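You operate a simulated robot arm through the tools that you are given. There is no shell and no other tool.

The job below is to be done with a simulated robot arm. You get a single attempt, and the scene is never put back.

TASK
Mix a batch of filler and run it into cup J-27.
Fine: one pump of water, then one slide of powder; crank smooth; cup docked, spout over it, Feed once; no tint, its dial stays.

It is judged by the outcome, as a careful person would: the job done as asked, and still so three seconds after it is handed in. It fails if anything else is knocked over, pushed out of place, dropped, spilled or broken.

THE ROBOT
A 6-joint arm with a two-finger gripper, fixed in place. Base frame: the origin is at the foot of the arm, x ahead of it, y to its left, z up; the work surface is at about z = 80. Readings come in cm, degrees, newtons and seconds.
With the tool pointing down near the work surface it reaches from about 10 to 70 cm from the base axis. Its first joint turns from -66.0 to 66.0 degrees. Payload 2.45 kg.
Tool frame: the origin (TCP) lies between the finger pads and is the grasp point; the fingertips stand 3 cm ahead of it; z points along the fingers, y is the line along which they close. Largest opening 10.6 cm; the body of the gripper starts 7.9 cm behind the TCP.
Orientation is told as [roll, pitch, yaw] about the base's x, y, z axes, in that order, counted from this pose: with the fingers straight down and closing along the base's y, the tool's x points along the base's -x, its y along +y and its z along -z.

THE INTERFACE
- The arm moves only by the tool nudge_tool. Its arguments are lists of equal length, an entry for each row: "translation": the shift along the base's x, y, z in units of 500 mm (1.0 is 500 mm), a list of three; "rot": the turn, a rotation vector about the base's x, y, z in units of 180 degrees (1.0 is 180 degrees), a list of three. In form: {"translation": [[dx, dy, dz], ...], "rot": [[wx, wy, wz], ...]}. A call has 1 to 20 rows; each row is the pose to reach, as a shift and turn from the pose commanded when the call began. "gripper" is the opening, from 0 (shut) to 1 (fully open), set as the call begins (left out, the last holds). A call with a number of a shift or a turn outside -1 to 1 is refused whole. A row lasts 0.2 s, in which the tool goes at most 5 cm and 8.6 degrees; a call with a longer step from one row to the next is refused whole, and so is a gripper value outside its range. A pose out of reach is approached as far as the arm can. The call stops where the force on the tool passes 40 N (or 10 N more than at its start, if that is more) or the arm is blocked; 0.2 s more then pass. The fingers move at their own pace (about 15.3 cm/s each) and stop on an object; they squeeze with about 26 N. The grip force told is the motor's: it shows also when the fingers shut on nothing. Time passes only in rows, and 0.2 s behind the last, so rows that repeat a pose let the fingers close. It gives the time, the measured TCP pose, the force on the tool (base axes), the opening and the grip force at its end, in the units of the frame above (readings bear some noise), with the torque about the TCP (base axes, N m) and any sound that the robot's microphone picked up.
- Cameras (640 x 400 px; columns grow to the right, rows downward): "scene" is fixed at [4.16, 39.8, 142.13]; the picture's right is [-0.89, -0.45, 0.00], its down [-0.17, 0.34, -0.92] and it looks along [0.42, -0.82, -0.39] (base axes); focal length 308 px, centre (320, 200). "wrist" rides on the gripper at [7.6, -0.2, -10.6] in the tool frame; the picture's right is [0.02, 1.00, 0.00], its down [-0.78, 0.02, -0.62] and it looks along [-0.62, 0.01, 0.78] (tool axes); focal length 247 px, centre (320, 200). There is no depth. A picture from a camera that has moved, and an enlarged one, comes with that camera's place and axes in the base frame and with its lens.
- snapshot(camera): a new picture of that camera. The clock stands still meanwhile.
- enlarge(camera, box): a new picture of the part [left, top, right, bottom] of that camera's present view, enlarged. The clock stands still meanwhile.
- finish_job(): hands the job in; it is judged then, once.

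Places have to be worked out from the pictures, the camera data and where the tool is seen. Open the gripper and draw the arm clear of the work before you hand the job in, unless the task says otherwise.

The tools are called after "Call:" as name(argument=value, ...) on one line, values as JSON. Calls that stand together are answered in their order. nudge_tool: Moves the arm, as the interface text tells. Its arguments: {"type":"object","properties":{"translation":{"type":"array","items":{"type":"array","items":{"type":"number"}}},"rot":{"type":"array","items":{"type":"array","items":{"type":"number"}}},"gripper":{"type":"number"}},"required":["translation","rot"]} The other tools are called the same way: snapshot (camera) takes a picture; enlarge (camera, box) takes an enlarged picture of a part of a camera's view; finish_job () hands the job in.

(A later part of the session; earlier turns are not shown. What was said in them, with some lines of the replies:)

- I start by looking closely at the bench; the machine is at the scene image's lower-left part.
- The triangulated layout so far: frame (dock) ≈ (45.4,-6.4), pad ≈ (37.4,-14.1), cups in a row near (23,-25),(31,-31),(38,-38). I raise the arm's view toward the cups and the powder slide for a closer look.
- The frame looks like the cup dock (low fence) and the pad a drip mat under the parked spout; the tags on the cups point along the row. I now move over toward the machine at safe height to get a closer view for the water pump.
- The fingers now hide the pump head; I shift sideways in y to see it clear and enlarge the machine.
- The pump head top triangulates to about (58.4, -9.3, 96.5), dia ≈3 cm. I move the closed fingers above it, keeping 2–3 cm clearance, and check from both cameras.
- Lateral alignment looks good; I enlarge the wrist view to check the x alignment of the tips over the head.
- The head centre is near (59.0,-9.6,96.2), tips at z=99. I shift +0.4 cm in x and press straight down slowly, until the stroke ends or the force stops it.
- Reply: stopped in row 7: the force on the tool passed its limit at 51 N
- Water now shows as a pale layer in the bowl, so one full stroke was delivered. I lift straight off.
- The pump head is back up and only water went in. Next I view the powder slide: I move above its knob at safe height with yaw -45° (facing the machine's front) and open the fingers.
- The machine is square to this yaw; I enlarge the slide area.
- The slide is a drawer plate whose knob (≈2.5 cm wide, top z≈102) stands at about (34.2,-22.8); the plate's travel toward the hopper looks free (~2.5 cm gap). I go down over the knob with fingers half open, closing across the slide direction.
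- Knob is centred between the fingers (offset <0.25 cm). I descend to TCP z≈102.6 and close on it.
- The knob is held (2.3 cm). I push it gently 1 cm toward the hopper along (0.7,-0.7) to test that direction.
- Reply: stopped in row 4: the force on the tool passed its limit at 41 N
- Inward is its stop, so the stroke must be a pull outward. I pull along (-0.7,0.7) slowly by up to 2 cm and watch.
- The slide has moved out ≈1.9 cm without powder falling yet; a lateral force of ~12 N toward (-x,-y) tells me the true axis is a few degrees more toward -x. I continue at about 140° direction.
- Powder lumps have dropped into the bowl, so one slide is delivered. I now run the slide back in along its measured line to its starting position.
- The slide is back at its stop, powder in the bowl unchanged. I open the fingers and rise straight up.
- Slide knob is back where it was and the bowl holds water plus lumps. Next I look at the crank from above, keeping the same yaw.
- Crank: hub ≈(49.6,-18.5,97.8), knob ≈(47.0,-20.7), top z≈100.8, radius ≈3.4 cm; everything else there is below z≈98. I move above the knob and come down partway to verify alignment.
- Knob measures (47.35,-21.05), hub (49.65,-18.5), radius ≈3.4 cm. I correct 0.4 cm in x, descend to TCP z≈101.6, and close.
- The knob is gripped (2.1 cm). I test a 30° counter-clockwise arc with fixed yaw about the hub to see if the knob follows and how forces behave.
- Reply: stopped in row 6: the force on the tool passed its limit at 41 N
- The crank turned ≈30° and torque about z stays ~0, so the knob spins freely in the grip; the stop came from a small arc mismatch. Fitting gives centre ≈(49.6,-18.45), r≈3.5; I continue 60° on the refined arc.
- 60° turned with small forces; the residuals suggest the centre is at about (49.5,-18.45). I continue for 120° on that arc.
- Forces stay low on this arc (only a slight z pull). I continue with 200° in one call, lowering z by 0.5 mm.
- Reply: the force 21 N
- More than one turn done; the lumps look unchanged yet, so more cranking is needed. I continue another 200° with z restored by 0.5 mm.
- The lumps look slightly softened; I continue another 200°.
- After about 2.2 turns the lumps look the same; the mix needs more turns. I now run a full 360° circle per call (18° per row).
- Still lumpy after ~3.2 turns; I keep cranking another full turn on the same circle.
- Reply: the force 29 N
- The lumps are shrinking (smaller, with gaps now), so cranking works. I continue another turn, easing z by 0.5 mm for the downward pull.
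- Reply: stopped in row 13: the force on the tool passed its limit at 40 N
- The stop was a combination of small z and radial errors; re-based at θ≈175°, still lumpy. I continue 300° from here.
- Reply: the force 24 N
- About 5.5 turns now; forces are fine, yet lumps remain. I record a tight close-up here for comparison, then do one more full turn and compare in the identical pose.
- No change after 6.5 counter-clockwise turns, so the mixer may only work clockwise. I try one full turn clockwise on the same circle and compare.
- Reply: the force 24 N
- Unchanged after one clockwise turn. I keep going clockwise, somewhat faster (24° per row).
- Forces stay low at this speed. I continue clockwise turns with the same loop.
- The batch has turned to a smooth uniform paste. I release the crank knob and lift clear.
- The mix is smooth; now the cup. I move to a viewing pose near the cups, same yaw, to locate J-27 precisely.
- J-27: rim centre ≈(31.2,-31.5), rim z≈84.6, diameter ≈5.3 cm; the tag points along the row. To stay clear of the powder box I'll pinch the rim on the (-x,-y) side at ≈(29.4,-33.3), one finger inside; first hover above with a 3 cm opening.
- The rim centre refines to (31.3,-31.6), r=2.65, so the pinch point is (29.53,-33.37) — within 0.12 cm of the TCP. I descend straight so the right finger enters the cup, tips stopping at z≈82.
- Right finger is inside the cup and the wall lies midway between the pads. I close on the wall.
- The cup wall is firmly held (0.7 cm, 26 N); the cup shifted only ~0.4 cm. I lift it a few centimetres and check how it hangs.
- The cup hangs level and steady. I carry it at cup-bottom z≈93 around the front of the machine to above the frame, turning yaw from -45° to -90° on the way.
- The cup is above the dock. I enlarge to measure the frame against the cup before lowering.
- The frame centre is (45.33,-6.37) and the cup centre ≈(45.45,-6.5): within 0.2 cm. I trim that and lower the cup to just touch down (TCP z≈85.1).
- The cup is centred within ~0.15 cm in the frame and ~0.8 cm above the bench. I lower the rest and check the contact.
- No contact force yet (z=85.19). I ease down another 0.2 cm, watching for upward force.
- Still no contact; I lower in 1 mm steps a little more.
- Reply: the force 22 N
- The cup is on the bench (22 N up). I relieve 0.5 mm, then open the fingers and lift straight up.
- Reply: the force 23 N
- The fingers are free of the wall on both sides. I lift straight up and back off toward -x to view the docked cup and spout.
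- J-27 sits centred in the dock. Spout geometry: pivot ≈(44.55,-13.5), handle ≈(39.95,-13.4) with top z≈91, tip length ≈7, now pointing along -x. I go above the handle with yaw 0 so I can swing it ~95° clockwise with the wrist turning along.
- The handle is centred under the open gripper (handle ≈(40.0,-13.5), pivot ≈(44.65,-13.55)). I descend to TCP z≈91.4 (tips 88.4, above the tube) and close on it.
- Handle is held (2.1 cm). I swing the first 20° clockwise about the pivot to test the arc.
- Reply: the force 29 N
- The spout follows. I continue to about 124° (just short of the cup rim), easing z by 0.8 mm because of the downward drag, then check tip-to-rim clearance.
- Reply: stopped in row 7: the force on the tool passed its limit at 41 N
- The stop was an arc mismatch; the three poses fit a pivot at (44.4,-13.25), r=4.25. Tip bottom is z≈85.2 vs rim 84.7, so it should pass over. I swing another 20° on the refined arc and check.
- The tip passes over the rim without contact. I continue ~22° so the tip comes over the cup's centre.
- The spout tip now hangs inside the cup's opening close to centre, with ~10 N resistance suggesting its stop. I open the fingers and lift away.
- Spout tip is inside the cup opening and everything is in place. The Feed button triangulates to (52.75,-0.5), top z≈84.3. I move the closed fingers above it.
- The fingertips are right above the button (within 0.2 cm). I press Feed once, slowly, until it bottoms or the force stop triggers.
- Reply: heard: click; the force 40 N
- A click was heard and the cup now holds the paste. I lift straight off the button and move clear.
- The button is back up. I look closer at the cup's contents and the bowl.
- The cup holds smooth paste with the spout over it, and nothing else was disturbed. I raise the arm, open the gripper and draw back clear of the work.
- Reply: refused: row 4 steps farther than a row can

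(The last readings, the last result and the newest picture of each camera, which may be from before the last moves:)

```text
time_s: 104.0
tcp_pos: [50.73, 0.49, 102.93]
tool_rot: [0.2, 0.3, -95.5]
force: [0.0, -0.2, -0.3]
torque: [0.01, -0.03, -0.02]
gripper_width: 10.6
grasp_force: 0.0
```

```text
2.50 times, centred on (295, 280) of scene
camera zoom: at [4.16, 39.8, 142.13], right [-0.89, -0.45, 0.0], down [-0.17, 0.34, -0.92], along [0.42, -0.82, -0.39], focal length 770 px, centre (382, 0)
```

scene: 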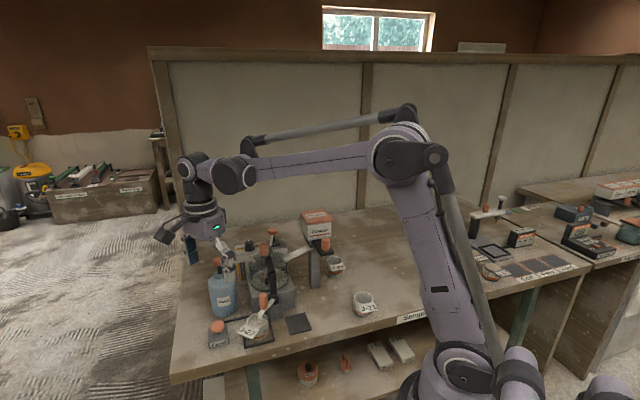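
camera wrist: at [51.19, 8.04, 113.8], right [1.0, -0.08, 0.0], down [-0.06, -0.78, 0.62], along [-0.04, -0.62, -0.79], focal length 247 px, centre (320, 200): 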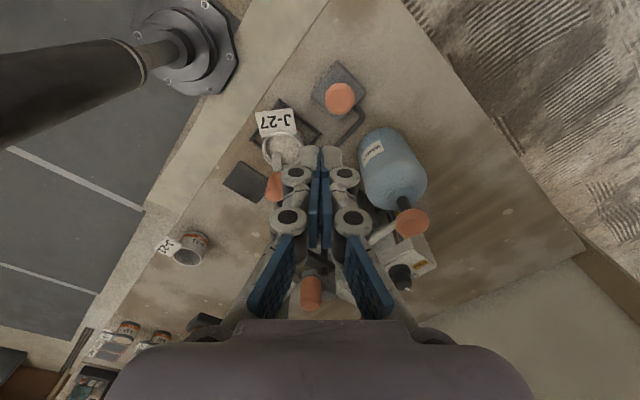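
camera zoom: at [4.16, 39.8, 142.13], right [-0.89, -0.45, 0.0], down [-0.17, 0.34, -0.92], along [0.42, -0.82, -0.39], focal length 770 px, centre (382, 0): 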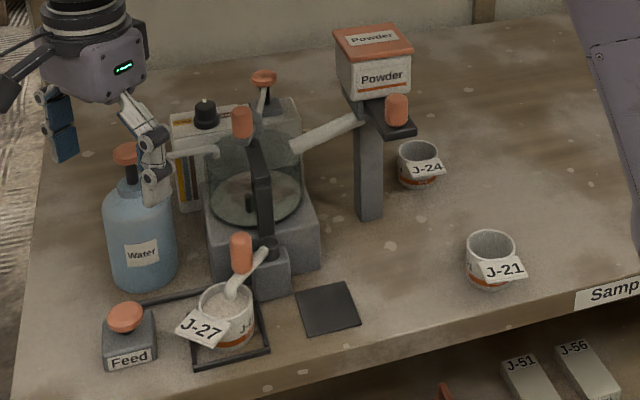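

The retreat call was refused for step size (only the gripper opened, harmlessly in free air). I now lift and withdraw in smaller steps.

Call:
nudge_tool(translation=[[0, 0, 0.07], [0, 0, 0.15], [-0.02, 0.01, 0.22], [-0.06, 0.02, 0.28], [-0.12, 0.03, 0.33], [-0.19, 0.04, 0.37], [-0.25, 0.05, 0.4]], rot=[[0, 0, 0.03], [0, 0, 0.06], [0, 0, 0.09], [0, 0, 0.12], [0, 0, 0.15], [0, 0, 0.18], [0, 0, 0.21]])

Call:
snapshot(camera="scene")

Call:
enlarge(camera="scene", box=[190, 200, 400, 360])

```text
time_s: 105.6
tcp_pos: [38.26, 2.86, 123.18]
tool_rot: [0.2, 0.2, -57.7]
force: [-0.9, 0.5, -0.4]
torque: [0.02, -0.05, -0.03]
gripper_width: 10.6
grasp_force: 0.0
```

```text
taken
```

scene: 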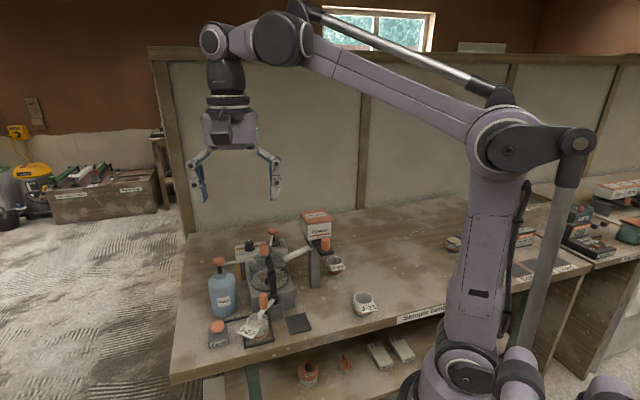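

```text
2.50 times, centred on (295, 280) of scene
camera zoom: at [4.16, 39.8, 142.13], right [-0.89, -0.45, 0.0], down [-0.17, 0.34, -0.92], along [0.42, -0.82, -0.39], focal length 770 px, centre (382, 0)
```

zoom: 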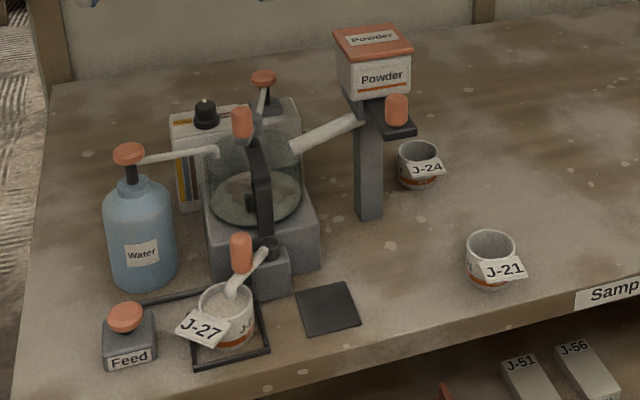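

The final view shows J-27 docked and filled with smooth paste, with the spout over it. The other cups, dial and pumps look undisturbed, and the arm is raised clear with the gripper open. I hand the job in.

Call:
finish_job()

```text
The job is handed in.
```

The batch is mixed and run into cup J-27, and the job is handed in.

- **Mix:** I gave one pump of water, then one slide of powder. I cranked about six and a half turns one way and three the other before the paste turned smooth.
- **Fill:** J-27 sits in the dock frame with the spout over it. I pressed Feed once, heard one click, and the cup filled with smooth paste.
- **Left alone:** I used no tint and didn't touch its dial. The other cups and the water and tint pumps look undisturbed.
- **Leftover in the bowl:** After the feed, faint flat lump shapes show in what's left there. The paste in the cup itself looks smooth, but I can't tell whether some powder stayed unmixed.

The spout is still over the cup. The arm is raised clear with the gripper open.
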